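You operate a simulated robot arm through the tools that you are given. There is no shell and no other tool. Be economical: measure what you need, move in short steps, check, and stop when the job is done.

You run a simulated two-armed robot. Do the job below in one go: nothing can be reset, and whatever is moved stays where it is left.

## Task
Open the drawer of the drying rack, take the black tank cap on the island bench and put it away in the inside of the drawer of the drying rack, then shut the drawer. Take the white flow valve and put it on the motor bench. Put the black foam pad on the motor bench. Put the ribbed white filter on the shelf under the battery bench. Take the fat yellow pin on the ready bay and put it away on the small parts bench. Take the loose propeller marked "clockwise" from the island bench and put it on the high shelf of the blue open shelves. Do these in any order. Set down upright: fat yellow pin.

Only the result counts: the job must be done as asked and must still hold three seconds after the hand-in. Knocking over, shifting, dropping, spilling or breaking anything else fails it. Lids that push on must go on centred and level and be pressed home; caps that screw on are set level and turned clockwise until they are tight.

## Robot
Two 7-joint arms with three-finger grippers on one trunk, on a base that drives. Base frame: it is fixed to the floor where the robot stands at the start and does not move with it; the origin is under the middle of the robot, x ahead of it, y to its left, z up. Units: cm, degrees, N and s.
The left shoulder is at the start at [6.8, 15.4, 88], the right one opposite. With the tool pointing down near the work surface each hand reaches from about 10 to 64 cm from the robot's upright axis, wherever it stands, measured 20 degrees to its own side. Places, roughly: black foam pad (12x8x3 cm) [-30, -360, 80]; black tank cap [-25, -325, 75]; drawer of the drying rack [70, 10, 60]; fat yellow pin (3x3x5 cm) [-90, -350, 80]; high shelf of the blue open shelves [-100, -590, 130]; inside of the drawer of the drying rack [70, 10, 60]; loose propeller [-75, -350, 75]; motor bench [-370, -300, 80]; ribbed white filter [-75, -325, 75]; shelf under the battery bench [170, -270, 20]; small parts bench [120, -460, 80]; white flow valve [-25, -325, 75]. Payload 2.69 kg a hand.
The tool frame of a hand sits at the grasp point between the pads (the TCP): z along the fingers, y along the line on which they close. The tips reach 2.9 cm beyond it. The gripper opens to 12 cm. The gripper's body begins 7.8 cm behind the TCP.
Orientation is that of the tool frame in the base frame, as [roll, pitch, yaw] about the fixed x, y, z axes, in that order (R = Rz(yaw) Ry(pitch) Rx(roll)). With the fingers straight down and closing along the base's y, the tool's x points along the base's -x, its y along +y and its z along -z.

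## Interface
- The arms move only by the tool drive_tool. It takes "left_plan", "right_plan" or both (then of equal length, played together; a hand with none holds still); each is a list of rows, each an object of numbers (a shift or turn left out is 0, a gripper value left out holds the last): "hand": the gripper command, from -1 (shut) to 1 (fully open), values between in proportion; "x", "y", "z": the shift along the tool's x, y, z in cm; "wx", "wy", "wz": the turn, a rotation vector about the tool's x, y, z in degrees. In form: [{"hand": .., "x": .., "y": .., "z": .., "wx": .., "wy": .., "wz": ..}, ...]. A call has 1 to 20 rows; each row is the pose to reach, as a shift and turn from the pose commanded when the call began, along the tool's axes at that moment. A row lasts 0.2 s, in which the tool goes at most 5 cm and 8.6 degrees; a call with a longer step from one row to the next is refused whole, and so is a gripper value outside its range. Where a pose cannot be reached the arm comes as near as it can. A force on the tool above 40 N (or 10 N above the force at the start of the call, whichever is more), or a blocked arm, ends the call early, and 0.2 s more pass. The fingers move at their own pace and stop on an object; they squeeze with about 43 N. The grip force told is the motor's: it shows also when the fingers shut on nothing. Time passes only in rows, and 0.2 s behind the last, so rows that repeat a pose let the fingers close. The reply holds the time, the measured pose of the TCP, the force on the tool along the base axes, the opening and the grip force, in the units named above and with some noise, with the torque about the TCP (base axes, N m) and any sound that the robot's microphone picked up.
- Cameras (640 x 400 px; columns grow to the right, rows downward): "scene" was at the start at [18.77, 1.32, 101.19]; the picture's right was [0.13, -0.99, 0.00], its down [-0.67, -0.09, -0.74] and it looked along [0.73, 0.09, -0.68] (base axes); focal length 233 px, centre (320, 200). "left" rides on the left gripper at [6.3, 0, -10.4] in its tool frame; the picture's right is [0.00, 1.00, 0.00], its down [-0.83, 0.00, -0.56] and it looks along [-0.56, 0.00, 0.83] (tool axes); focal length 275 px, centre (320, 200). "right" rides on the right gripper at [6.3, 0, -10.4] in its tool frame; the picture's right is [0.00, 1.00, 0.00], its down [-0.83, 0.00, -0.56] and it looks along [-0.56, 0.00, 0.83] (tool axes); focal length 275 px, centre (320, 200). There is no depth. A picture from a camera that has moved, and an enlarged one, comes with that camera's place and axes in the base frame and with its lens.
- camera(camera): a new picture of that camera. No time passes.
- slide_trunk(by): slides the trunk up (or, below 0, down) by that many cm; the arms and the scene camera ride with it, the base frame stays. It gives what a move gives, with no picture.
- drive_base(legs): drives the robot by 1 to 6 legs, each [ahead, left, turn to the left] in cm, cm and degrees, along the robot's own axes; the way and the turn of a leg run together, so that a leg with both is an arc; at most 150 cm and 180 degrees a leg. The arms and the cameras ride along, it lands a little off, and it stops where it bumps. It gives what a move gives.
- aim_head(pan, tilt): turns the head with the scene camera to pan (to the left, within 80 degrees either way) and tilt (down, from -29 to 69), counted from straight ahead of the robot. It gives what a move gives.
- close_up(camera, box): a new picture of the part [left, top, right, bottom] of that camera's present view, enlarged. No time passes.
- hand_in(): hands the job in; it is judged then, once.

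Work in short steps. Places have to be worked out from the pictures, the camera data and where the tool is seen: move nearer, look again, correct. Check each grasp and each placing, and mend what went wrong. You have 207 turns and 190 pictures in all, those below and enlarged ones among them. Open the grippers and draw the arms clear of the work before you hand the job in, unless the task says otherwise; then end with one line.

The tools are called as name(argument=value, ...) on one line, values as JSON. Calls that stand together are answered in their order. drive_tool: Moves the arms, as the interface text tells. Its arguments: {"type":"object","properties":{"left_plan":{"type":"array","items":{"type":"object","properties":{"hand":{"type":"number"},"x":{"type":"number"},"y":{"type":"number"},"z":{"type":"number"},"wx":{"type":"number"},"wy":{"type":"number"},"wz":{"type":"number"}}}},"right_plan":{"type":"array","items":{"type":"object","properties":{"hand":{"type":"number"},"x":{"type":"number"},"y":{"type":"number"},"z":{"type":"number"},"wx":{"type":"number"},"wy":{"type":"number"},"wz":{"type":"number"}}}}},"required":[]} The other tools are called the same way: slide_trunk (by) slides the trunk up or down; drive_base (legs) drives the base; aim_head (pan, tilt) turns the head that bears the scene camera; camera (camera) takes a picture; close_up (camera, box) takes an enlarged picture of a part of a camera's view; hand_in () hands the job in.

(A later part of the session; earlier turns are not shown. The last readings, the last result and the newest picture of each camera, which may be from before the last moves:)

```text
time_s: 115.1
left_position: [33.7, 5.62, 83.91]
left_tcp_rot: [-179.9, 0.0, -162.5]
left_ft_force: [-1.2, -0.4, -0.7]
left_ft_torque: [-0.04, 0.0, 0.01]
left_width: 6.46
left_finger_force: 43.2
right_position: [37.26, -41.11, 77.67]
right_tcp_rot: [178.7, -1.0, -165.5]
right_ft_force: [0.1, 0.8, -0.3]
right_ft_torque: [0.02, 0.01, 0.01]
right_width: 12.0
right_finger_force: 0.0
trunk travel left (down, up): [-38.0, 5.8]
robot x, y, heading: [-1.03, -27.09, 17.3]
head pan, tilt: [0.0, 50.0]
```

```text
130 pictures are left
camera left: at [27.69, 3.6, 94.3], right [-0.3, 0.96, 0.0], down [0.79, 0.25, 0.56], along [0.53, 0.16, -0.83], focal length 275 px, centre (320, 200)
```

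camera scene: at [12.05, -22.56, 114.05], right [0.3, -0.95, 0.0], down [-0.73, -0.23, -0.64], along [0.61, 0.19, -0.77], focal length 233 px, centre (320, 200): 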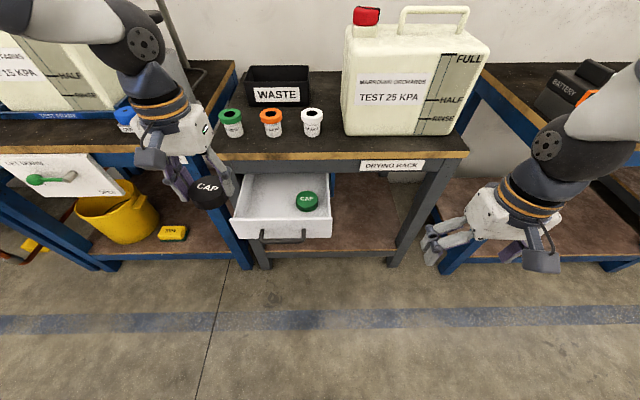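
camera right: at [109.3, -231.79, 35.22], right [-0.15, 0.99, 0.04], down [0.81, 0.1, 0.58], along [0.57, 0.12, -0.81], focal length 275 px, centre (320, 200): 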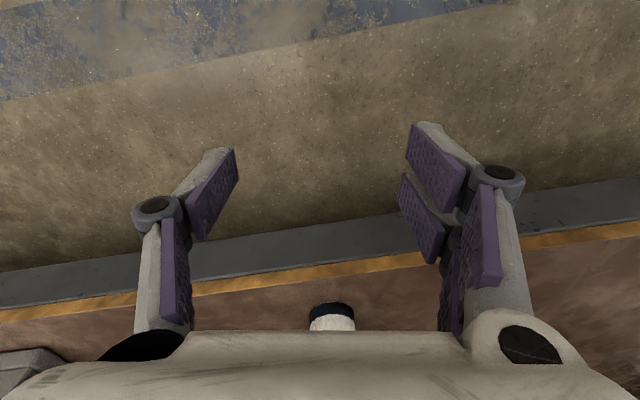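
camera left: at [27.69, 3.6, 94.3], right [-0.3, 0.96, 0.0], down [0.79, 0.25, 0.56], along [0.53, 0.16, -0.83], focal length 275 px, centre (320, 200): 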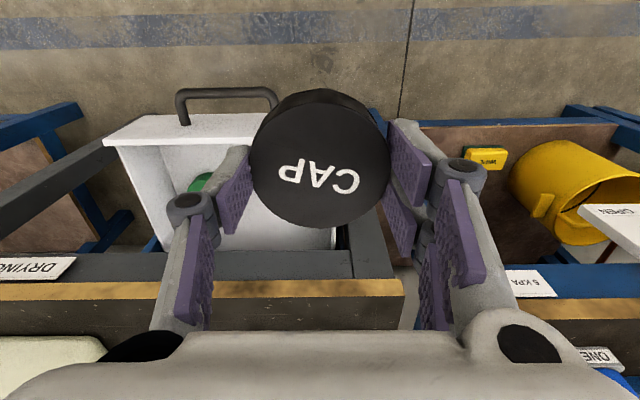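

Target spot in the drawer: about [46.9, 3.5], left of the green cap. I move over it and lower to z≈70.

drive_tool(left_plan=[{"x": -2, "y": -1}, {"x": -4.5, "y": -2.2}, {"x": -7, "y": -3.5}, {"x": -9.5, "y": -4.8}, {"x": -11.9, "y": -6.06}, {"x": -11.9, "y": -6.06, "z": 2}, {"x": -11.9, "y": -6.06, "z": 5}, {"x": -11.9, "y": -6.06, "z": 8}, {"x": -11.9, "y": -6.06, "z": 11}, {"x": -11.9, "y": -6.06, "z": 13}])

camera(camera="left")

close_up(camera="scene", box=[200, 130, 380, 250])

```text
time_s: 117.3
left_position: [47.06, 3.13, 71.12]
left_tcp_rot: [-180.0, 0.1, -162.5]
left_ft_force: [-0.8, -0.5, -0.2]
left_ft_torque: [-0.01, 0.02, 0.02]
left_width: 6.46
left_finger_force: 42.8
right_position: [37.34, -41.33, 77.56]
right_tcp_rot: [178.6, -1.0, -165.6]
right_ft_force: [-0.4, -0.6, 0.0]
right_ft_torque: [0.01, 0.02, 0.05]
right_width: 12.02
right_finger_force: 0.1
trunk travel left (down, up): [-38.0, 5.8]
robot x, y, heading: [-0.69, -26.63, 17.0]
head pan, tilt: [0.0, 50.0]
```

```text
129 pictures are left
camera left: at [41.0, 1.31, 81.39], right [-0.3, 0.96, 0.0], down [0.79, 0.25, 0.56], along [0.53, 0.16, -0.83], focal length 275 px, centre (320, 200)
```

left: 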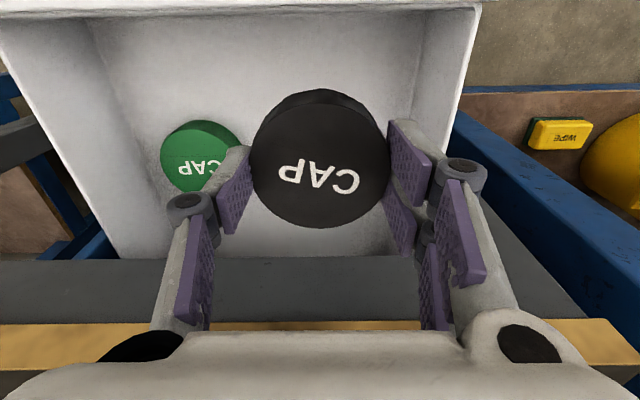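

```text
3.33 times, centred on (290, 190) of scene
camera zoom: at [12.06, -22.58, 114.05], right [0.3, -0.95, 0.0], down [-0.73, -0.23, -0.64], along [0.61, 0.19, -0.77], focal length 778 px, centre (420, 233)
```

zoom: 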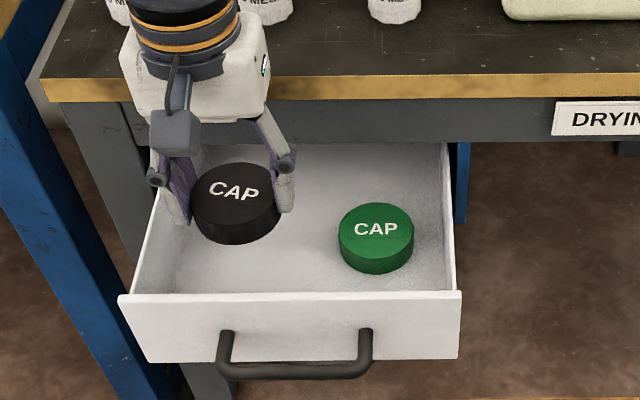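

It's positioned well but close to the drawer's left wall. I shift 1.2 cm toward the middle and lower gently until contact.

drive_tool(left_plan=[{"y": -1.2, "z": 1}, {"y": -1.2, "z": 3}, {"y": -1.2, "z": 5}, {"y": -1.2, "z": 6.5}, {"y": -1.2, "z": 7.4}, {"y": -1.2, "z": 8}, {"y": -1.2, "z": 8.4}])

close_up(camera="scene", box=[200, 130, 380, 250])

```text
time_s: 118.9
left_position: [47.23, 2.4, 62.59]
left_tcp_rot: [-179.9, 0.1, -162.5]
left_ft_force: [0.3, 0.2, -0.4]
left_ft_torque: [0.02, 0.0, 0.02]
left_width: 6.45
left_finger_force: 43.2
right_position: [37.29, -41.24, 77.64]
right_tcp_rot: [178.7, -0.8, -165.6]
right_ft_force: [0.6, -0.3, -0.5]
right_ft_torque: [0.0, -0.02, 0.0]
right_width: 12.0
right_finger_force: 0.1
trunk travel left (down, up): [-38.0, 5.8]
robot x, y, heading: [-1.32, -27.24, 17.3]
head pan, tilt: [0.0, 50.0]
```

```text
3.33 times, centred on (290, 190) of scene
camera zoom: at [12.06, -22.59, 114.05], right [0.3, -0.95, 0.0], down [-0.73, -0.23, -0.64], along [0.61, 0.19, -0.77], focal length 778 px, centre (420, 233)
```

zoom: 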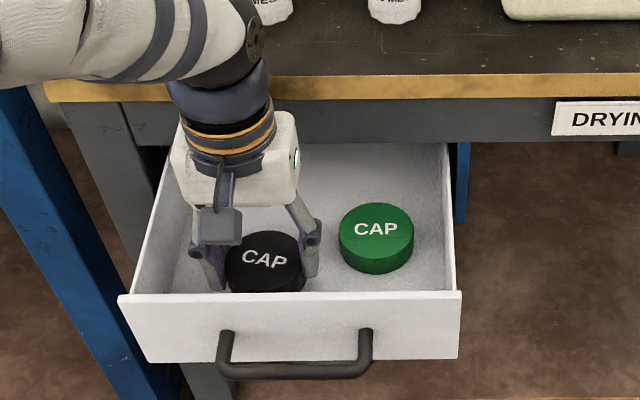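

Not yet touching. I lower in finer steps until contact.

drive_tool(left_plan=[{"z": 0.3}, {"z": 0.6}, {"z": 0.9}, {"z": 1.2}, {"z": 1.5}, {"z": 1.8}])

```text
time_s: 120.3
left_position: [47.37, 2.23, 61.16]
left_tcp_rot: [-180.0, 0.5, -162.5]
left_ft_force: [-1.5, 1.7, 20.1]
left_ft_torque: [0.25, -0.38, 0.05]
left_width: 6.45
left_finger_force: 43.8
right_position: [37.16, -41.32, 77.79]
right_tcp_rot: [178.7, -0.8, -165.7]
right_ft_force: [0.7, 0.0, 0.2]
right_ft_torque: [0.0, 0.01, -0.02]
right_width: 11.98
right_finger_force: 0.1
trunk travel left (down, up): [-38.0, 5.8]
robot x, y, heading: [-0.81, -26.78, 17.4]
head pan, tilt: [0.0, 50.0]
```

Contact with 20 N: the cap rests on the drawer floor. I open slightly and draw straight up.

drive_tool(left_plan=[{"z": -0.3}, {"z": -0.3, "hand": 0.35}, {"z": -0.3}, {"z": -0.3}, {"z": -3}, {"z": -7}, {"z": -11}, {"z": -15}, {"z": -19}, {"z": -22}])

close_up(camera="scene", box=[200, 130, 380, 250])

```text
time_s: 122.5
left_position: [47.34, 2.1, 82.97]
left_tcp_rot: [-179.8, 0.0, -162.5]
left_ft_force: [-0.3, 0.3, 0.7]
left_ft_torque: [0.02, -0.01, 0.02]
left_width: 8.12
left_finger_force: 0.0
right_position: [37.24, -41.14, 77.69]
right_tcp_rot: [178.7, -0.9, -165.6]
right_ft_force: [0.2, 0.9, -0.2]
right_ft_torque: [-0.01, -0.01, 0.06]
right_width: 12.0
right_finger_force: 0.1
trunk travel left (down, up): [-38.0, 5.8]
robot x, y, heading: [-1.1, -27.11, 17.3]
head pan, tilt: [0.0, 50.0]
```

```text
3.33 times, centred on (290, 190) of scene
camera zoom: at [12.04, -22.6, 114.06], right [0.3, -0.95, 0.0], down [-0.73, -0.23, -0.64], along [0.61, 0.19, -0.77], focal length 778 px, centre (420, 233)
```

zoom: 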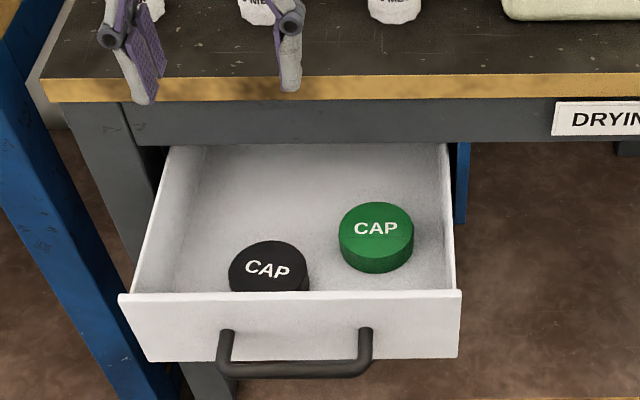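

The cap lies in the drawer. I close the left fingers and move them in front of the handle, ready to push it shut.

drive_tool(left_plan=[{"x": 4, "y": -0.7, "hand": -1}, {"x": 8.2, "y": -1.5}, {"x": 12.3, "y": -2.2}, {"x": 16.4, "y": -2.9}, {"x": 16.4, "y": -2.9, "z": 4}, {"x": 16.4, "y": -2.9, "z": 8.5}, {"x": 16.4, "y": -2.9, "z": 13}, {"x": 16.4, "y": -2.9, "z": 17}, {"x": 16.4, "y": -2.9, "z": 20.5}, {"x": 16.4, "y": -2.9, "z": 20.5}])

camera(camera="left")

```text
time_s: 124.7
left_position: [32.51, -5.55, 62.1]
left_tcp_rot: [179.9, 0.1, -162.5]
left_ft_force: [0.2, -0.2, 0.9]
left_ft_torque: [0.0, 0.06, -0.03]
left_width: 0.0
left_finger_force: 28.5
right_position: [37.27, -41.12, 77.61]
right_tcp_rot: [178.7, -0.9, -165.6]
right_ft_force: [0.0, 0.1, 0.0]
right_ft_torque: [0.0, 0.03, 0.0]
right_width: 12.0
right_finger_force: 0.0
trunk travel left (down, up): [-38.0, 5.8]
robot x, y, heading: [-1.13, -26.95, 17.5]
head pan, tilt: [0.0, 50.0]
```

```text
125 pictures are left
camera left: at [26.5, -7.47, 72.47], right [-0.3, 0.96, 0.0], down [0.79, 0.25, 0.56], along [0.53, 0.16, -0.83], focal length 275 px, centre (320, 200)
```

left: 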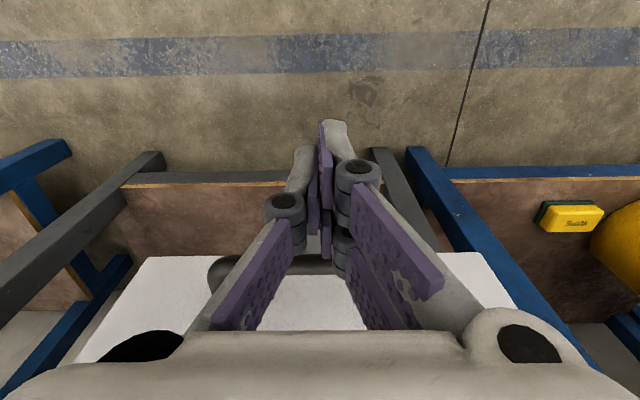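

The hand is in front of the handle. I push inward steadily until it stops.

drive_tool(left_plan=[{"x": -1.5}, {"x": -3}, {"x": -4.5}, {"x": -6}, {"x": -7.5}, {"x": -9}, {"x": -10.5}, {"x": -12}, {"x": -13.5}, {"x": -15}, {"x": -16.5}, {"x": -17.5}, {"x": -18.3}, {"x": -19}, {"x": -19.7}])

close_up(camera="scene", box=[200, 130, 380, 250])

```text
time_s: 127.9
left_position: [49.76, 0.13, 62.53]
left_tcp_rot: [-179.9, 0.0, -162.6]
left_ft_force: [-2.4, -2.6, -0.4]
left_ft_torque: [-0.05, 0.04, 0.01]
left_width: 0.0
left_finger_force: 29.0
left hand out of reach, approached as far as the arm can: row 13, 14, 15
right_position: [37.19, -41.17, 77.68]
right_tcp_rot: [178.7, -1.0, -165.6]
right_ft_force: [0.7, 1.2, -0.4]
right_ft_torque: [0.0, -0.03, 0.01]
right_width: 12.01
right_finger_force: 0.0
trunk travel left (down, up): [-38.0, 5.8]
robot x, y, heading: [-0.88, -27.3, 17.2]
head pan, tilt: [0.0, 50.0]
```

```text
3.33 times, centred on (290, 190) of scene
camera zoom: at [12.03, -22.62, 114.06], right [0.3, -0.95, 0.0], down [-0.73, -0.23, -0.64], along [0.61, 0.19, -0.77], focal length 778 px, centre (420, 233)
```

zoom: 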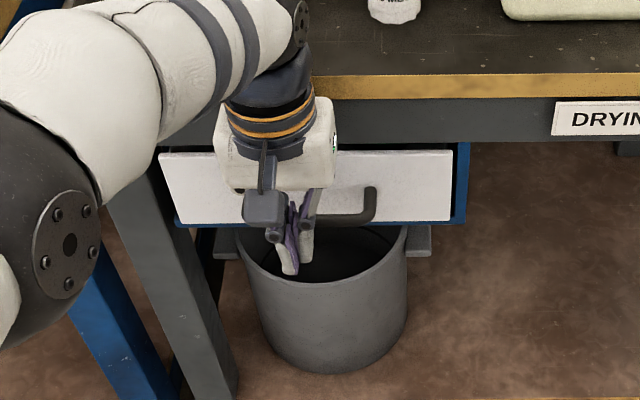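

Almost shut, but the arm ran out of reach. I retract 4 cm, drive 8 cm nearer and push again under force control.

drive_tool(left_plan=[{"x": 3}, {"x": 6}, {"x": 10}])

drive_base(legs=[[8, 0, 0]])

drive_tool(left_plan=[{"x": -1}, {"x": -2}, {"x": -2.8}, {"x": -3.5}, {"x": -4.2}, {"x": -4.9}, {"x": -5.6}])

close_up(camera="scene", box=[200, 130, 380, 250])

```text
time_s: 128.7
left_position: [40.0, -3.09, 62.75]
left_tcp_rot: [-179.9, 0.2, -162.5]
left_ft_force: [-0.1, 0.4, -0.5]
left_ft_torque: [0.04, -0.02, 0.01]
left_width: 0.01
left_finger_force: 28.1
right_position: [37.31, -41.27, 77.69]
right_tcp_rot: [178.6, -0.9, -165.6]
right_ft_force: [0.0, -0.3, 0.1]
right_ft_torque: [0.02, 0.0, 0.03]
right_width: 12.0
right_finger_force: 0.0
trunk travel left (down, up): [-38.0, 5.8]
robot x, y, heading: [-1.33, -27.01, 17.5]
head pan, tilt: [0.0, 50.0]
```

```text
time_s: 129.8
left_position: [47.58, -0.7, 62.74]
left_tcp_rot: [-179.9, -0.1, -162.5]
left_ft_force: [0.8, -0.4, 1.1]
left_ft_torque: [0.0, 0.04, 0.03]
left_width: 0.0
left_finger_force: 28.5
right_position: [44.78, -38.96, 77.68]
right_tcp_rot: [178.7, -1.0, -165.7]
right_ft_force: [0.4, 0.9, -0.1]
right_ft_torque: [-0.03, 0.01, -0.01]
right_width: 12.0
right_finger_force: 0.1
trunk travel left (down, up): [-38.0, 5.8]
robot x, y, heading: [6.24, -24.77, 17.6]
head pan, tilt: [0.0, 50.0]
```

```text
time_s: 130.8
left_position: [49.72, -0.05, 62.35]
left_tcp_rot: [180.0, -1.5, -162.6]
left_ft_force: [-11.9, -3.4, 4.2]
left_ft_torque: [0.07, 0.04, 0.04]
left_width: 0.0
left_finger_force: 28.7
right_position: [44.61, -38.91, 77.64]
right_tcp_rot: [178.7, -0.9, -165.6]
right_ft_force: [-0.6, -0.4, 0.4]
right_ft_torque: [-0.02, 0.01, 0.0]
right_width: 12.0
right_finger_force: 0.1
trunk travel left (down, up): [-38.0, 5.8]
robot x, y, heading: [6.18, -24.93, 17.3]
head pan, tilt: [0.0, 50.0]
stopped in row 4 (left hand): the force on the tool passed its limit at 48 N (the readings are from after the stop); the commanded pose is now the measured one
```

```text
3.33 times, centred on (290, 190) of scene
camera zoom: at [19.45, -20.29, 114.05], right [0.3, -0.95, 0.0], down [-0.73, -0.23, -0.64], along [0.61, 0.19, -0.77], focal length 778 px, centre (420, 233)
```

zoom: 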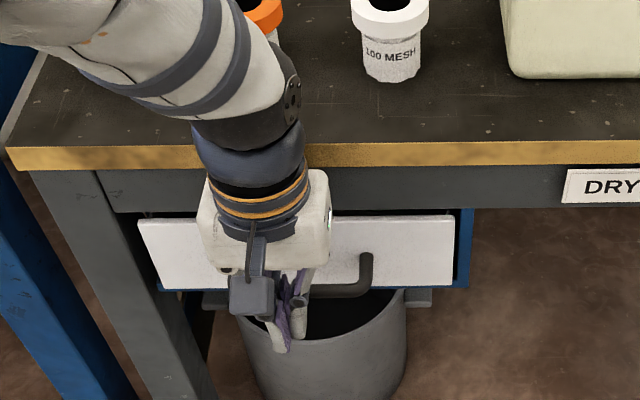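

It met a hard stop at the same place: the drawer is shut. I withdraw the hand outward and up, and look to confirm.

drive_tool(left_plan=[{"x": 3}, {"x": 6}, {"x": 9, "z": -3}, {"x": 9, "z": -8}, {"x": 9, "z": -13}, {"x": 9, "z": -18}, {"x": 7, "y": 3, "z": -22}, {"x": 5, "y": 5, "z": -26, "hand": 1}])

drive_base(legs=[[-30, -5, 0]])

camera(camera="scene")

```text
refused: row 7 steps farther than a row can; nothing moved
```

```text
time_s: 132.9
left_position: [22.46, -13.89, 62.46]
left_tcp_rot: [179.9, -1.1, -162.7]
left_ft_force: [-0.4, -0.3, -1.0]
left_ft_torque: [0.01, -0.02, -0.02]
left_width: 0.0
left_finger_force: 27.9
right_position: [16.99, -52.88, 77.75]
right_tcp_rot: [178.6, -0.9, -165.7]
right_ft_force: [-0.3, -0.3, -0.3]
right_ft_torque: [0.03, -0.02, 0.0]
right_width: 11.99
right_finger_force: 0.1
trunk travel left (down, up): [-38.0, 5.8]
robot x, y, heading: [-21.55, -38.34, 17.0]
head pan, tilt: [0.0, 50.0]
```

```text
122 pictures are left
camera scene: at [-8.22, -34.15, 114.06], right [0.3, -0.95, 0.0], down [-0.73, -0.23, -0.64], along [0.61, 0.19, -0.77], focal length 233 px, centre (320, 200)
```

scene: 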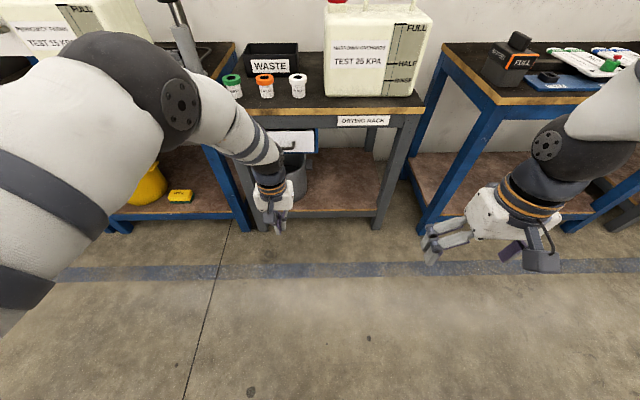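

Drawer is shut. I raise the left hand, raise the trunk fully, and turn toward the island again.

drive_tool(left_plan=[{"z": -4}, {"z": -8}, {"z": -12}, {"z": -16}, {"z": -20}, {"x": -2, "z": -23, "hand": 1}])

slide_trunk(by=5)

drive_base(legs=[[0, 0, -89.5], [143, -45, 0], [39, -49, 0]])

camera(camera="scene")

```text
time_s: 134.3
left_position: [24.72, -13.0, 85.53]
left_tcp_rot: [180.0, -1.2, -162.7]
left_ft_force: [-0.3, 0.3, 0.0]
left_ft_torque: [0.01, -0.02, 0.02]
left_width: 9.42
left_finger_force: 0.1
right_position: [16.97, -52.74, 77.72]
right_tcp_rot: [178.9, -1.0, -165.7]
right_ft_force: [-0.3, 0.2, -0.5]
right_ft_torque: [0.02, 0.0, 0.0]
right_width: 12.01
right_finger_force: 0.1
trunk travel left (down, up): [-38.0, 5.8]
robot x, y, heading: [-21.44, -38.71, 17.3]
head pan, tilt: [0.0, 50.0]
```

```text
time_s: 135.2
left_position: [24.74, -13.21, 90.34]
left_tcp_rot: [179.9, -1.2, -162.7]
left_ft_force: [0.5, -0.6, 0.1]
left_ft_torque: [-0.01, 0.03, 0.0]
left_width: 11.96
left_finger_force: 0.0
right_position: [16.93, -52.86, 82.61]
right_tcp_rot: [178.8, -1.0, -165.7]
right_ft_force: [-0.7, -0.2, -0.9]
right_ft_torque: [0.02, 0.03, 0.01]
right_width: 11.99
right_finger_force: 0.0
trunk travel left (down, up): [-43.0, 0.8]
robot x, y, heading: [-20.98, -38.41, 17.0]
head pan, tilt: [0.0, 50.0]
```

```text
time_s: 150.5
left_position: [-29.7, -290.27, 90.43]
left_tcp_rot: [180.0, -1.1, 107.4]
left_ft_force: [0.0, -0.3, -0.2]
left_ft_torque: [-0.01, -0.03, 0.0]
left_width: 12.01
left_finger_force: 0.0
right_position: [-69.37, -282.6, 82.76]
right_tcp_rot: [178.7, -0.9, 104.2]
right_ft_force: [0.7, 0.0, 0.4]
right_ft_torque: [0.0, 0.0, -0.03]
right_width: 12.03
right_finger_force: 0.0
trunk travel left (down, up): [-43.0, 0.8]
robot x, y, heading: [-55.25, -244.23, -72.9]
head pan, tilt: [0.0, 50.0]
```

```text
121 pictures are left
camera scene: at [-52.31, -252.51, 119.83], right [-0.95, -0.3, 0.0], down [-0.23, 0.73, -0.64], along [0.19, -0.61, -0.77], focal length 233 px, centre (320, 200)
```

scene: 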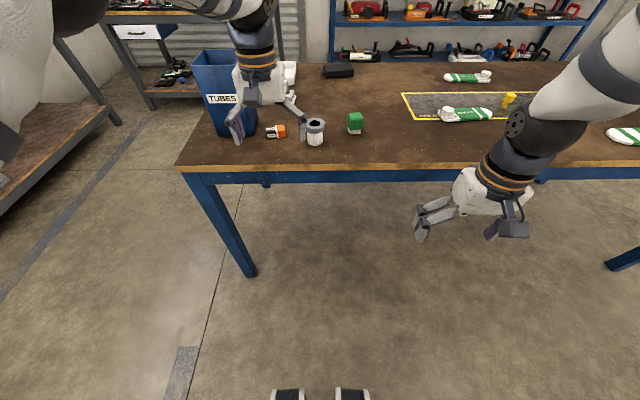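

Left hand must clear the TUBES box (top ≈98). I raise both hands above z≈103, then drive in.

drive_tool(left_plan=[{"z": -4}, {"z": -8}, {"z": -12}, {"z": -15}], right_plan=[{"z": -4}, {"z": -8}, {"z": -12}, {"z": -16}])

drive_base(legs=[[37, 0, 0]])

camera(camera="left")

```text
time_s: 151.5
left_position: [-29.71, -290.14, 105.32]
left_tcp_rot: [180.0, -1.3, 107.3]
left_ft_force: [-0.1, 0.2, -0.1]
left_ft_torque: [-0.02, -0.03, 0.01]
left_width: 11.99
left_finger_force: 0.1
left hand out of reach, approached as far as the arm can: row 4
right_position: [-69.9, -282.68, 98.35]
right_tcp_rot: [177.8, -1.3, 103.9]
right_ft_force: [0.6, 1.0, 0.2]
right_ft_torque: [-0.02, -0.01, -0.02]
right_width: 12.02
right_finger_force: 0.0
trunk travel left (down, up): [-43.0, 0.8]
robot x, y, heading: [-54.93, -244.27, -72.7]
head pan, tilt: [0.0, 50.0]
```

```text
time_s: 153.8
left_position: [-18.87, -326.06, 105.44]
left_tcp_rot: [179.9, -1.1, 107.0]
left_ft_force: [0.3, 0.1, -1.2]
left_ft_torque: [0.03, 0.01, 0.03]
left_width: 12.0
left_finger_force: 0.1
right_position: [-58.88, -318.43, 98.51]
right_tcp_rot: [178.3, -0.9, 103.9]
right_ft_force: [0.4, -1.2, 0.3]
right_ft_torque: [0.03, 0.01, -0.03]
right_width: 11.98
right_finger_force: 0.1
trunk travel left (down, up): [-43.0, 0.8]
robot x, y, heading: [-43.84, -279.65, -73.2]
head pan, tilt: [0.0, 50.0]
```

```text
120 pictures are left
camera left: at [-20.65, -320.3, 115.9], right [0.96, 0.29, 0.0], down [0.24, -0.81, 0.54], along [0.16, -0.52, -0.84], focal length 275 px, centre (320, 200)
```

left: 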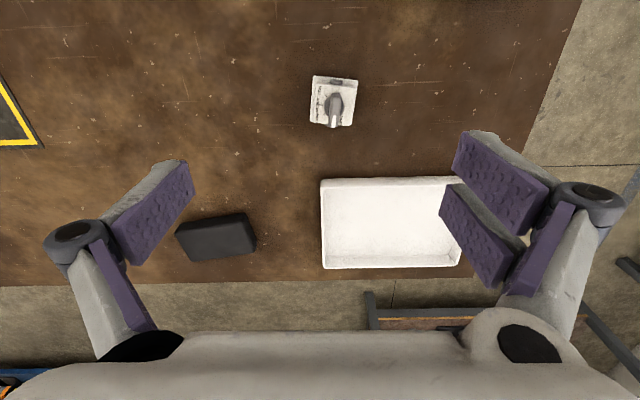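

Valve at about [-16.6, -327.7]. I hover over it at z≈90 and look again.

drive_tool(left_plan=[{"x": -1.1, "y": 0.8, "z": 3.5}, {"x": -2.2, "y": 1.7, "z": 7}, {"x": -2.2, "y": 1.7, "z": 11}, {"x": -2.2, "y": 1.7, "z": 15}, {"x": -2.2, "y": 1.7, "z": 15}])

camera(camera="left")

close_up(camera="scene", box=[160, 80, 360, 205])

```text
time_s: 155.1
left_position: [-16.6, -327.35, 90.32]
left_tcp_rot: [179.9, -1.0, 106.9]
left_ft_force: [0.3, 1.1, 0.5]
left_ft_torque: [0.0, 0.01, 0.01]
left_width: 11.99
left_finger_force: 0.0
right_position: [-58.89, -318.41, 98.68]
right_tcp_rot: [177.9, -0.8, 103.7]
right_ft_force: [-0.7, -0.8, 0.2]
right_ft_torque: [-0.02, -0.02, -0.04]
right_width: 12.0
right_finger_force: 0.0
trunk travel left (down, up): [-43.0, 0.8]
robot x, y, heading: [-43.78, -280.03, -73.1]
head pan, tilt: [0.0, 50.0]
```

```text
119 pictures are left
camera left: at [-18.39, -321.59, 100.89], right [0.96, 0.29, 0.0], down [0.24, -0.81, 0.54], along [0.16, -0.52, -0.84], focal length 275 px, centre (320, 200)
```

left: 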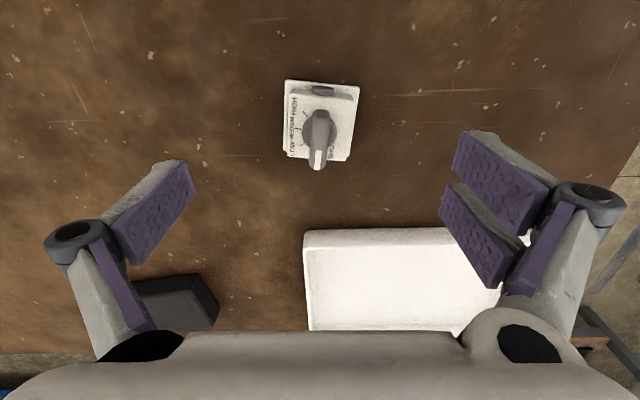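

```text
3.20 times, centred on (260, 142) of scene
camera zoom: at [-40.46, -287.89, 119.89], right [-0.91, -0.41, 0.0], down [-0.31, 0.7, -0.65], along [0.26, -0.59, -0.76], focal length 747 px, centre (512, 384)
```

zoom: 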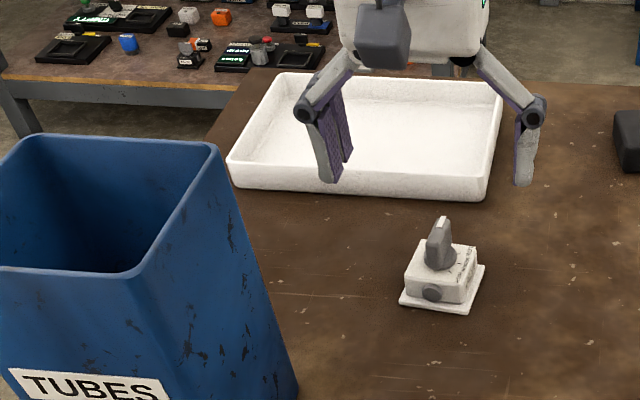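

The valve body is square to the hand. I centre on it, lower to TCP 81.2 and grip its sides.

drive_tool(left_plan=[{"x": -0.76, "y": 0.1, "z": 2, "hand": 0.5}, {"x": -0.76, "y": 0.1, "z": 5}, {"x": -0.76, "y": 0.1, "z": 7.5}, {"x": -0.76, "y": 0.1, "z": 9.1}, {"x": -0.76, "y": 0.1, "z": 9.1, "hand": -1}, {"x": -0.76, "y": 0.1, "z": 9.1}, {"x": -0.76, "y": 0.1, "z": 9.1}, {"x": -0.76, "y": 0.1, "z": 9.1}, {"x": -0.76, "y": 0.1, "z": 8.9}, {"x": -0.76, "y": 0.1, "z": 8.5}, {"x": -0.76, "y": 0.1, "z": 8}, {"x": -0.76, "y": 0.1, "z": 7.3}, {"x": -0.76, "y": 0.1, "z": 6.5}])

camera(camera="left")

```text
time_s: 157.8
left_position: [-16.51, -327.93, 83.8]
left_tcp_rot: [180.0, -1.2, 107.0]
left_ft_force: [-0.5, 0.0, -1.1]
left_ft_torque: [0.01, 0.02, 0.0]
left_width: 4.75
left_finger_force: 42.3
right_position: [-58.98, -318.43, 98.64]
right_tcp_rot: [178.0, -0.9, 103.7]
right_ft_force: [0.7, -0.7, 0.1]
right_ft_torque: [-0.03, -0.01, -0.04]
right_width: 11.97
right_finger_force: 0.1
trunk travel left (down, up): [-43.0, 0.8]
robot x, y, heading: [-43.73, -279.36, -72.8]
head pan, tilt: [0.0, 50.0]
```

```text
117 pictures are left
camera left: at [-18.25, -322.18, 94.35], right [0.96, 0.29, 0.0], down [0.24, -0.81, 0.54], along [0.16, -0.52, -0.84], focal length 275 px, centre (320, 200)
```

left: 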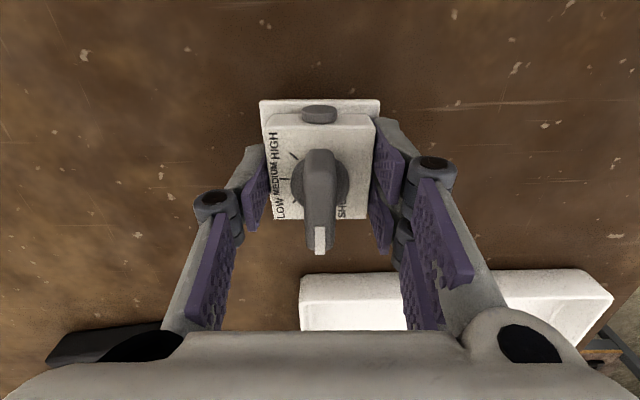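

Valve held. I lift it high, back off, and look right to plan the way around the island's far end.

drive_tool(left_plan=[{"z": -1}, {"z": -2.5}, {"z": -4.5}, {"z": -7}, {"z": -9.5}, {"z": -12}, {"z": -14.5}, {"z": -17}, {"z": -19}, {"z": -20.5}])

drive_base(legs=[[-40, 0, 0]])

aim_head(pan=-65, tilt=25)

camera(camera="scene")

```text
time_s: 160.1
left_position: [-16.25, -326.68, 103.31]
left_tcp_rot: [179.9, -1.1, 107.1]
left_ft_force: [-1.1, -0.5, -2.0]
left_ft_torque: [0.04, 0.04, 0.0]
left_width: 4.75
left_finger_force: 43.1
left hand out of reach, approached as far as the arm can: row 8, 9, 10
right_position: [-58.92, -318.47, 98.58]
right_tcp_rot: [177.9, -0.8, 103.8]
right_ft_force: [-0.2, 0.5, 0.1]
right_ft_torque: [0.02, 0.04, -0.02]
right_width: 11.98
right_finger_force: 0.1
trunk travel left (down, up): [-43.0, 0.8]
robot x, y, heading: [-43.65, -280.07, -73.0]
head pan, tilt: [0.0, 50.0]
```

```text
time_s: 162.6
left_position: [-27.88, -287.79, 103.25]
left_tcp_rot: [179.9, -1.2, 107.3]
left_ft_force: [-0.8, 0.2, -2.1]
left_ft_torque: [-0.03, -0.02, -0.01]
left_width: 4.73
left_finger_force: 43.2
right_position: [-70.64, -279.77, 98.57]
right_tcp_rot: [177.9, -0.8, 104.0]
right_ft_force: [-0.3, -0.1, -0.4]
right_ft_torque: [-0.03, -0.01, 0.03]
right_width: 12.0
right_finger_force: 0.0
trunk travel left (down, up): [-43.0, 0.8]
robot x, y, heading: [-55.21, -241.18, -72.4]
head pan, tilt: [0.0, 50.0]
```

```text
time_s: 163.9
left_position: [-27.85, -287.82, 103.26]
left_tcp_rot: [179.9, -1.1, 107.3]
left_ft_force: [0.1, -0.1, -1.3]
left_ft_torque: [-0.01, 0.01, 0.0]
left_width: 4.74
left_finger_force: 42.8
right_position: [-70.67, -279.97, 98.53]
right_tcp_rot: [177.9, -1.0, 103.9]
right_ft_force: [0.6, -1.0, -0.2]
right_ft_torque: [-0.01, -0.01, 0.01]
right_width: 11.98
right_finger_force: 0.0
trunk travel left (down, up): [-43.0, 0.8]
robot x, y, heading: [-55.82, -241.37, -72.7]
head pan, tilt: [-65.0, 25.0]
```

```text
116 pictures are left
camera scene: at [-51.86, -250.49, 122.87], right [-0.92, -0.4, 0.0], down [-0.2, 0.45, -0.87], along [0.35, -0.8, -0.49], focal length 233 px, centre (320, 200)
```

scene: 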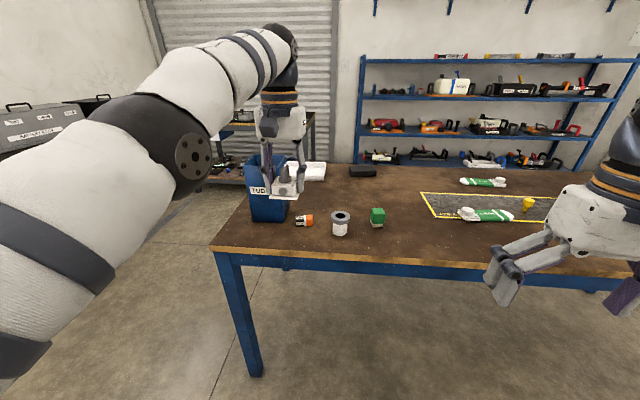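

The picture seems taken before the head settled; I take it again.

camera(camera="scene")

```text
115 pictures are left
camera scene: at [-51.86, -250.49, 122.87], right [-0.92, -0.4, 0.0], down [-0.2, 0.45, -0.87], along [0.35, -0.8, -0.49], focal length 233 px, centre (320, 200)
```

scene: 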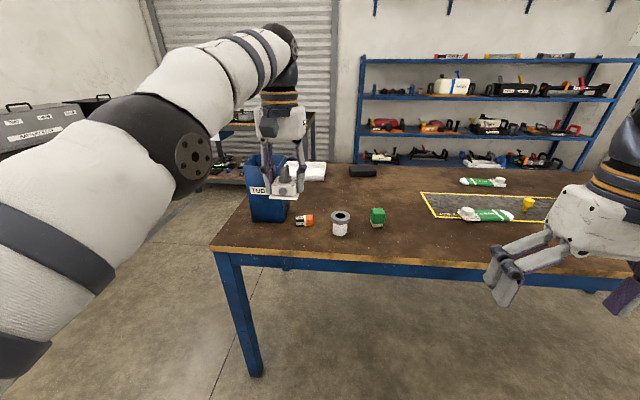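

The head seems blocked by the raised arm, so I turn the base instead: face along the island toward -x and look.

drive_base(legs=[[-5, 0, 0], [0, 0, -90]])

aim_head(pan=0, tilt=20)

camera(camera="scene")

```text
time_s: 168.7
left_position: [-103.8, -264.65, 103.39]
left_tcp_rot: [179.9, -1.1, 17.5]
left_ft_force: [-0.1, -0.4, -1.1]
left_ft_torque: [0.02, 0.01, 0.01]
left_width: 4.75
left_finger_force: 43.0
right_position: [-95.89, -221.92, 98.54]
right_tcp_rot: [177.8, -1.0, 14.1]
right_ft_force: [0.4, 0.7, 0.6]
right_ft_torque: [0.0, 0.02, 0.0]
right_width: 11.99
right_finger_force: 0.0
trunk travel left (down, up): [-43.0, 0.8]
robot x, y, heading: [-57.23, -236.42, -162.6]
head pan, tilt: [-65.0, 25.0]
```

```text
time_s: 170.0
left_position: [-103.92, -264.77, 103.35]
left_tcp_rot: [-179.9, -1.1, 17.4]
left_ft_force: [-0.3, -0.1, -1.9]
left_ft_torque: [-0.03, 0.0, 0.0]
left_width: 4.72
left_finger_force: 43.1
right_position: [-95.88, -221.88, 98.52]
right_tcp_rot: [177.7, -0.9, 14.0]
right_ft_force: [-0.8, 0.9, -0.4]
right_ft_torque: [-0.01, 0.03, -0.02]
right_width: 12.01
right_finger_force: 0.1
trunk travel left (down, up): [-43.0, 0.8]
robot x, y, heading: [-57.42, -236.21, -162.6]
head pan, tilt: [0.0, 20.0]
```

```text
114 pictures are left
camera scene: at [-67.02, -240.35, 123.81], right [-0.4, 0.92, 0.0], down [0.37, 0.16, -0.92], along [-0.84, -0.36, -0.4], focal length 233 px, centre (320, 200)
```

scene: 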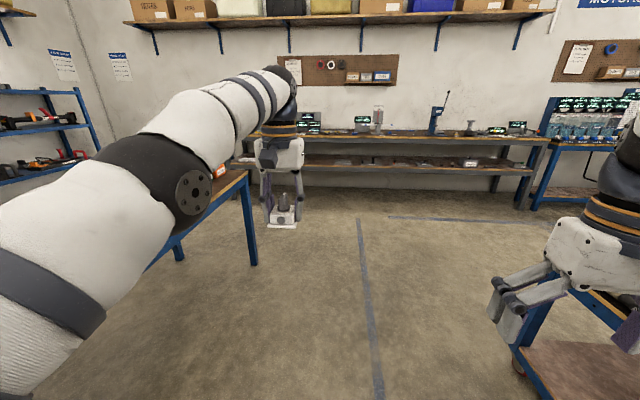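

The motor bench is the grey bench straight ahead. I'll drive west along the island, then south around its end (keeping 50 cm clear), and look.

drive_base(legs=[[140, 0, 0], [66, 0, 0], [0, 0, 90]])

camera(camera="scene")

```text
time_s: 184.1
left_position: [-225.49, -345.49, 103.25]
left_tcp_rot: [-180.0, -1.1, 107.8]
left_ft_force: [0.4, 0.8, -2.0]
left_ft_torque: [0.0, -0.01, -0.04]
left_width: 4.71
left_finger_force: 42.9
right_position: [-268.3, -337.81, 98.49]
right_tcp_rot: [177.7, -1.1, 104.3]
right_ft_force: [-0.1, 0.5, 0.5]
right_ft_torque: [0.04, -0.03, 0.01]
right_width: 11.99
right_finger_force: 0.1
trunk travel left (down, up): [-43.0, 0.8]
robot x, y, heading: [-253.51, -298.88, -72.2]
head pan, tilt: [0.0, 20.0]
```

```text
113 pictures are left
camera scene: at [-249.62, -308.53, 124.21], right [-0.92, -0.4, 0.0], down [-0.14, 0.33, -0.93], along [0.37, -0.85, -0.36], focal length 233 px, centre (320, 200)
```

scene: 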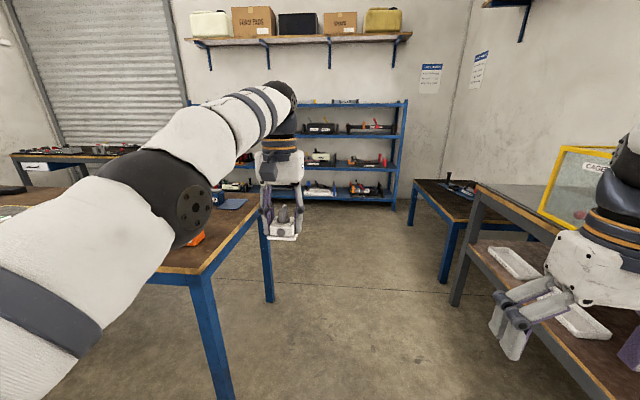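

Clear aisle ahead. I drive south past the island's end, turn left and go along its far side.

drive_base(legs=[[150, 0, 0], [55, 0, 0], [0, 0, 90], [110, 0, 0], [0, 0, 90]])

aim_head(pan=0, tilt=45)

camera(camera="scene")

```text
time_s: 207.1
left_position: [-117.87, -418.35, 103.22]
left_tcp_rot: [180.0, -1.0, -71.6]
left_ft_force: [-0.6, -0.8, -1.9]
left_ft_torque: [0.0, 0.01, 0.01]
left_width: 4.73
left_finger_force: 43.1
right_position: [-74.88, -425.44, 98.56]
right_tcp_rot: [177.5, -1.0, -75.0]
right_ft_force: [-0.4, -0.2, -0.3]
right_ft_torque: [-0.04, 0.01, -0.01]
right_width: 11.99
right_finger_force: 0.1
trunk travel left (down, up): [-43.0, 0.8]
robot x, y, heading: [-89.11, -464.31, 108.6]
head pan, tilt: [0.0, 20.0]
```

```text
time_s: 208.0
left_position: [-117.92, -418.36, 103.25]
left_tcp_rot: [-180.0, -1.2, -71.5]
left_ft_force: [-0.9, 0.6, -1.7]
left_ft_torque: [0.01, -0.01, 0.04]
left_width: 4.73
left_finger_force: 43.3
right_position: [-74.93, -425.39, 98.57]
right_tcp_rot: [177.5, -1.0, -75.1]
right_ft_force: [-0.2, 1.0, 0.1]
right_ft_torque: [0.01, 0.01, 0.01]
right_width: 11.99
right_finger_force: 0.0
trunk travel left (down, up): [-43.0, 0.8]
robot x, y, heading: [-88.71, -464.46, 108.3]
head pan, tilt: [0.0, 45.0]
```

```text
112 pictures are left
camera scene: at [-92.75, -455.06, 121.32], right [0.92, 0.4, 0.0], down [0.25, -0.58, -0.77], along [-0.31, 0.71, -0.64], focal length 233 px, centre (320, 200)
```

scene: 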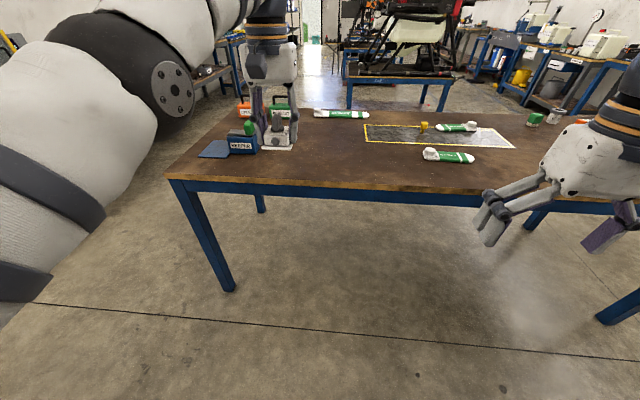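

I see the CLOCKWISE propeller at about [-79, -364]. I approach the far edge so the right hand can reach it.

drive_base(legs=[[0, -22, -1], [30, 0, 0]])

camera(camera="scene")

camera(camera="right")

```text
time_s: 212.0
left_position: [-104.46, -382.14, 103.19]
left_tcp_rot: [179.8, -1.2, -73.0]
left_ft_force: [-0.4, -0.3, -2.3]
left_ft_torque: [-0.01, 0.01, 0.01]
left_width: 4.73
left_finger_force: 44.0
right_position: [-61.66, -390.37, 98.47]
right_tcp_rot: [177.5, -0.9, -76.5]
right_ft_force: [-0.4, 0.3, -0.4]
right_ft_torque: [-0.03, -0.02, 0.02]
right_width: 11.99
right_finger_force: 0.1
trunk travel left (down, up): [-43.0, 0.8]
robot x, y, heading: [-76.92, -429.06, 106.9]
head pan, tilt: [0.0, 45.0]
```

```text
111 pictures are left
camera scene: at [-80.31, -419.61, 121.13], right [0.93, 0.38, 0.0], down [0.25, -0.61, -0.76], along [-0.28, 0.7, -0.65], focal length 233 px, centre (320, 200)
```

scene: 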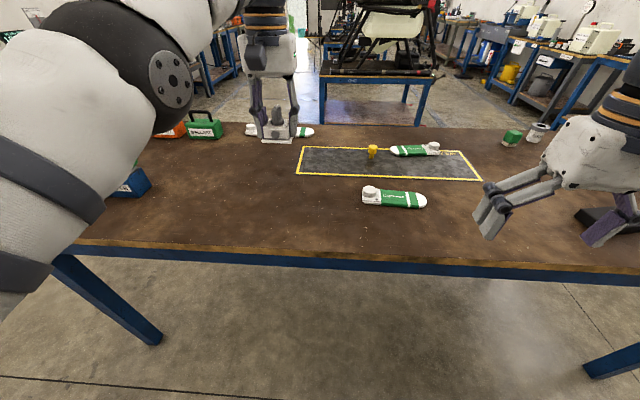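

```text
110 pictures are left
camera right: at [-59.76, -396.19, 109.02], right [-0.97, -0.24, 0.05], down [-0.18, 0.82, 0.54], along [-0.17, 0.52, -0.84], focal length 275 px, centre (320, 200)
```

right: 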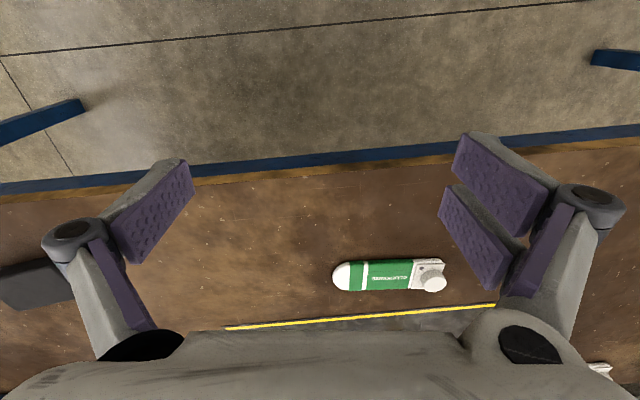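

The propeller is just at the reach limit, so I creep 5 cm closer.

drive_base(legs=[[5.5, 0, 0]])

drive_tool(right_plan=[{"x": -2, "y": 2, "wz": 8}, {"x": -5, "y": 4.5, "wz": 16}, {"x": -8, "y": 7, "wz": 24}, {"x": -10, "y": 8, "wz": 32}, {"x": -12, "y": 9, "wz": 40}, {"x": -14, "y": 10, "z": 2, "wz": 48}, {"x": -16, "y": 11, "z": 4, "wz": 56}, {"x": -17, "y": 12, "z": 5, "wz": 64}, {"x": -18, "y": 13, "z": 6, "wz": 72}, {"x": -18, "y": 14, "z": 7, "wz": 80}, {"x": -18, "y": 14, "z": 8, "wz": 85}, {"x": -18, "y": 14, "z": 8, "wz": 85}])

camera(camera="right")

```text
time_s: 212.9
left_position: [-106.15, -376.99, 103.14]
left_tcp_rot: [-179.9, -1.2, -72.9]
left_ft_force: [-0.7, 0.9, -1.3]
left_ft_torque: [-0.07, 0.01, -0.02]
left_width: 4.71
left_finger_force: 43.1
right_position: [-63.36, -385.01, 98.39]
right_tcp_rot: [177.2, -1.0, -76.6]
right_ft_force: [-1.2, 0.7, 0.4]
right_ft_torque: [-0.03, -0.01, 0.01]
right_width: 12.01
right_finger_force: 0.0
trunk travel left (down, up): [-43.0, 0.8]
robot x, y, heading: [-78.06, -423.58, 106.9]
head pan, tilt: [0.0, 45.0]
```

```text
time_s: 215.5
left_position: [-106.17, -376.97, 103.26]
left_tcp_rot: [180.0, -1.1, -72.9]
left_ft_force: [0.8, -0.1, -0.9]
left_ft_torque: [0.02, 0.02, 0.01]
left_width: 4.75
left_finger_force: 43.1
right_position: [-81.42, -371.26, 90.92]
right_tcp_rot: [-179.2, -2.8, -161.7]
right_ft_force: [0.6, 0.3, 0.4]
right_ft_torque: [0.02, 0.0, 0.0]
right_width: 12.0
right_finger_force: 0.0
trunk travel left (down, up): [-43.0, 0.8]
robot x, y, heading: [-77.84, -423.93, 107.0]
head pan, tilt: [0.0, 45.0]
```

```text
109 pictures are left
camera right: at [-86.96, -372.86, 101.62], right [-0.32, 0.95, -0.01], down [0.81, 0.28, 0.51], along [0.49, 0.15, -0.86], focal length 275 px, centre (320, 200)
```

right: 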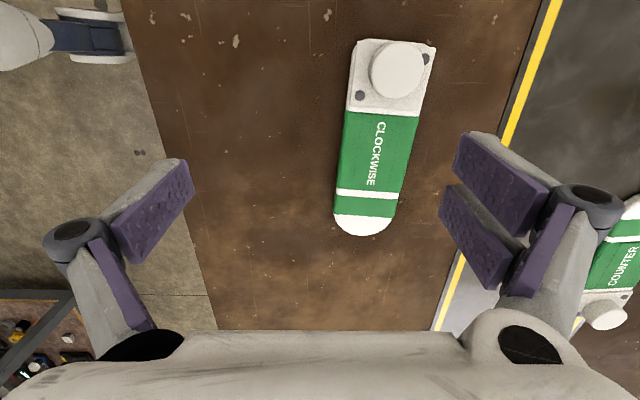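

The hand is across the blade. I align 5°, centre on the green section at about [-80.5, -365.8], and lower to TCP 81.2.

drive_tool(right_plan=[{"x": -1.3, "y": 2.5, "wz": 2.5, "wy": -1.4}, {"x": -2.6, "y": 4.9, "wz": 4.7, "wy": -2.8}, {"x": -2.6, "y": 4.9, "z": 3, "wz": 4.7, "wy": -2.8}, {"x": -2.6, "y": 4.9, "z": 6, "wz": 4.7, "wy": -2.8}, {"x": -2.6, "y": 4.9, "z": 8, "wz": 4.7, "wy": -2.8}])

camera(camera="right")

```text
time_s: 216.7
left_position: [-106.12, -376.98, 103.25]
left_tcp_rot: [-179.9, -1.1, -72.9]
left_ft_force: [0.3, -0.1, -0.4]
left_ft_torque: [0.02, 0.01, -0.02]
left_width: 4.72
left_finger_force: 42.9
right_position: [-80.79, -365.94, 82.41]
right_tcp_rot: [-178.9, 0.1, -166.2]
right_ft_force: [0.0, 0.0, -0.9]
right_ft_torque: [0.02, 0.01, 0.0]
right_width: 11.99
right_finger_force: 0.0
trunk travel left (down, up): [-43.0, 0.8]
robot x, y, heading: [-78.46, -423.6, 106.9]
head pan, tilt: [0.0, 45.0]
```

```text
108 pictures are left
camera right: at [-86.98, -367.17, 92.88], right [-0.24, 0.97, -0.02], down [0.8, 0.21, 0.56], along [0.54, 0.12, -0.83], focal length 275 px, centre (320, 200)
```

right: 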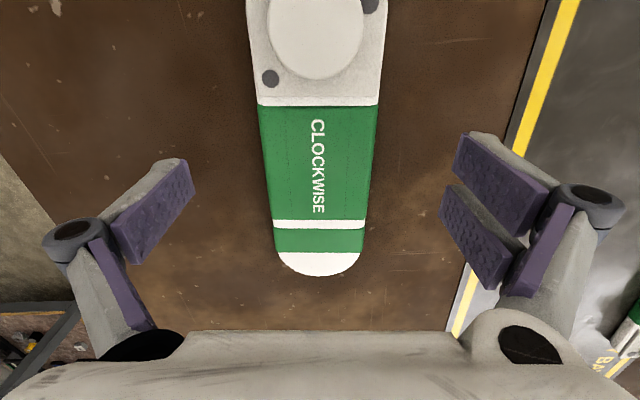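

Centred over the green section. I lower the last 1.3 cm, close and lift slowly.

drive_tool(right_plan=[{"z": 0.7}, {"z": 1.3}, {"z": 1.3, "hand": -1}, {"z": 1.3}, {"z": 1.3}, {"z": 1.3}, {"z": 1.3}, {"z": 1.1}, {"z": 0.7}, {"z": 0.2}, {"z": -0.4}, {"z": -1.1}, {"z": -2}])

camera(camera="right")

```text
time_s: 219.5
left_position: [-106.14, -377.03, 103.21]
left_tcp_rot: [179.9, -1.1, -73.0]
left_ft_force: [0.5, 0.3, -1.2]
left_ft_torque: [0.01, -0.01, -0.02]
left_width: 4.73
left_finger_force: 42.7
right_position: [-80.92, -365.82, 84.7]
right_tcp_rot: [-179.1, 0.0, -166.1]
right_ft_force: [0.3, -0.7, -0.8]
right_ft_torque: [-0.01, -0.02, 0.0]
right_width: 5.92
right_finger_force: 43.2
trunk travel left (down, up): [-43.0, 0.8]
robot x, y, heading: [-78.21, -423.68, 107.1]
head pan, tilt: [0.0, 45.0]
```

```text
107 pictures are left
camera right: at [-86.93, -367.22, 95.05], right [-0.24, 0.97, -0.02], down [0.8, 0.21, 0.56], along [0.54, 0.12, -0.83], focal length 275 px, centre (320, 200)
```

right: 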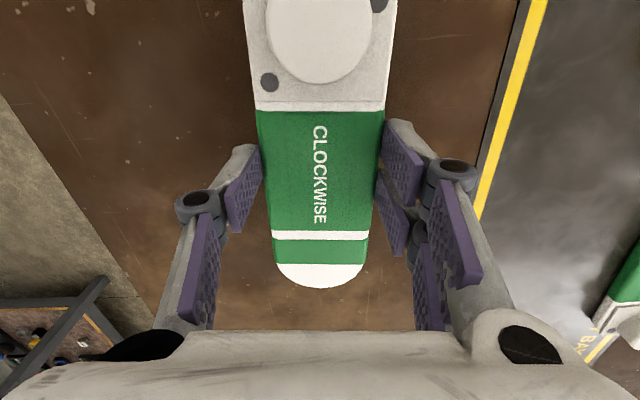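

Held firmly. I lift it slowly to about z 101, back off and turn around to face the blue shelves.

drive_tool(right_plan=[{"z": -1}, {"z": -2.3}, {"z": -3.7}, {"z": -5.2}, {"z": -6.7}, {"z": -8.2}, {"z": -9.7}, {"z": -11.2}, {"z": -12.7}, {"z": -14.2}, {"z": -15.7}, {"z": -16.5}])

drive_base(legs=[[-38, 0, 0], [0, 0, 90], [0, 0, 90]])

aim_head(pan=0, tilt=5)

camera(camera="scene")

```text
time_s: 222.1
left_position: [-106.11, -377.06, 103.38]
left_tcp_rot: [179.9, -1.1, -73.0]
left_ft_force: [0.5, 0.3, -0.9]
left_ft_torque: [-0.02, 0.03, 0.0]
left_width: 4.7
left_finger_force: 42.8
right_position: [-80.61, -367.84, 99.85]
right_tcp_rot: [-179.2, 0.0, -166.3]
right_ft_force: [0.5, 0.0, -0.4]
right_ft_torque: [0.0, -0.02, -0.02]
right_width: 5.92
right_finger_force: 43.3
right hand out of reach, approached as far as the arm can: row 6, 7, 8, 9, 10, 11, 12
trunk travel left (down, up): [-43.0, 0.8]
robot x, y, heading: [-78.13, -423.88, 107.1]
head pan, tilt: [0.0, 45.0]
```

```text
time_s: 232.1
left_position: [-40.64, -506.72, 103.27]
left_tcp_rot: [180.0, -1.1, 106.0]
left_ft_force: [-0.1, 0.5, 0.1]
left_ft_torque: [0.01, -0.01, -0.03]
left_width: 4.75
left_finger_force: 42.9
right_position: [-66.35, -515.59, 99.93]
right_tcp_rot: [-179.1, 0.0, 12.6]
right_ft_force: [-0.3, 0.7, -1.4]
right_ft_torque: [-0.01, 0.02, 0.0]
right_width: 5.92
right_finger_force: 43.2
trunk travel left (down, up): [-43.0, 0.8]
robot x, y, heading: [-67.28, -459.56, -74.1]
head pan, tilt: [0.0, 45.0]
```

```text
time_s: 233.2
left_position: [-40.55, -506.86, 103.24]
left_tcp_rot: [-180.0, -1.1, 106.0]
left_ft_force: [-0.3, -0.7, -1.5]
left_ft_torque: [0.01, -0.01, 0.01]
left_width: 4.73
left_finger_force: 42.6
right_position: [-66.37, -515.57, 99.95]
right_tcp_rot: [-179.1, 0.0, 12.6]
right_ft_force: [0.3, 0.2, -0.6]
right_ft_torque: [-0.02, 0.0, 0.02]
right_width: 5.92
right_finger_force: 42.9
trunk travel left (down, up): [-43.0, 0.8]
robot x, y, heading: [-67.61, -459.44, -73.9]
head pan, tilt: [0.0, 5.0]
```

```text
106 pictures are left
camera scene: at [-64.59, -469.38, 126.82], right [-0.96, -0.27, 0.0], down [-0.02, 0.08, -1.0], along [0.27, -0.96, -0.09], focal length 233 px, centre (320, 200)
```

scene: 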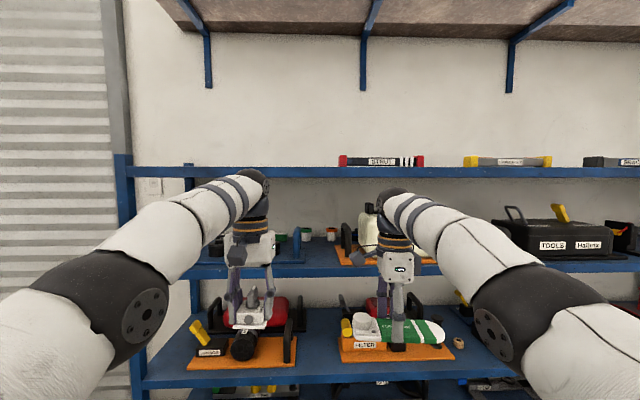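

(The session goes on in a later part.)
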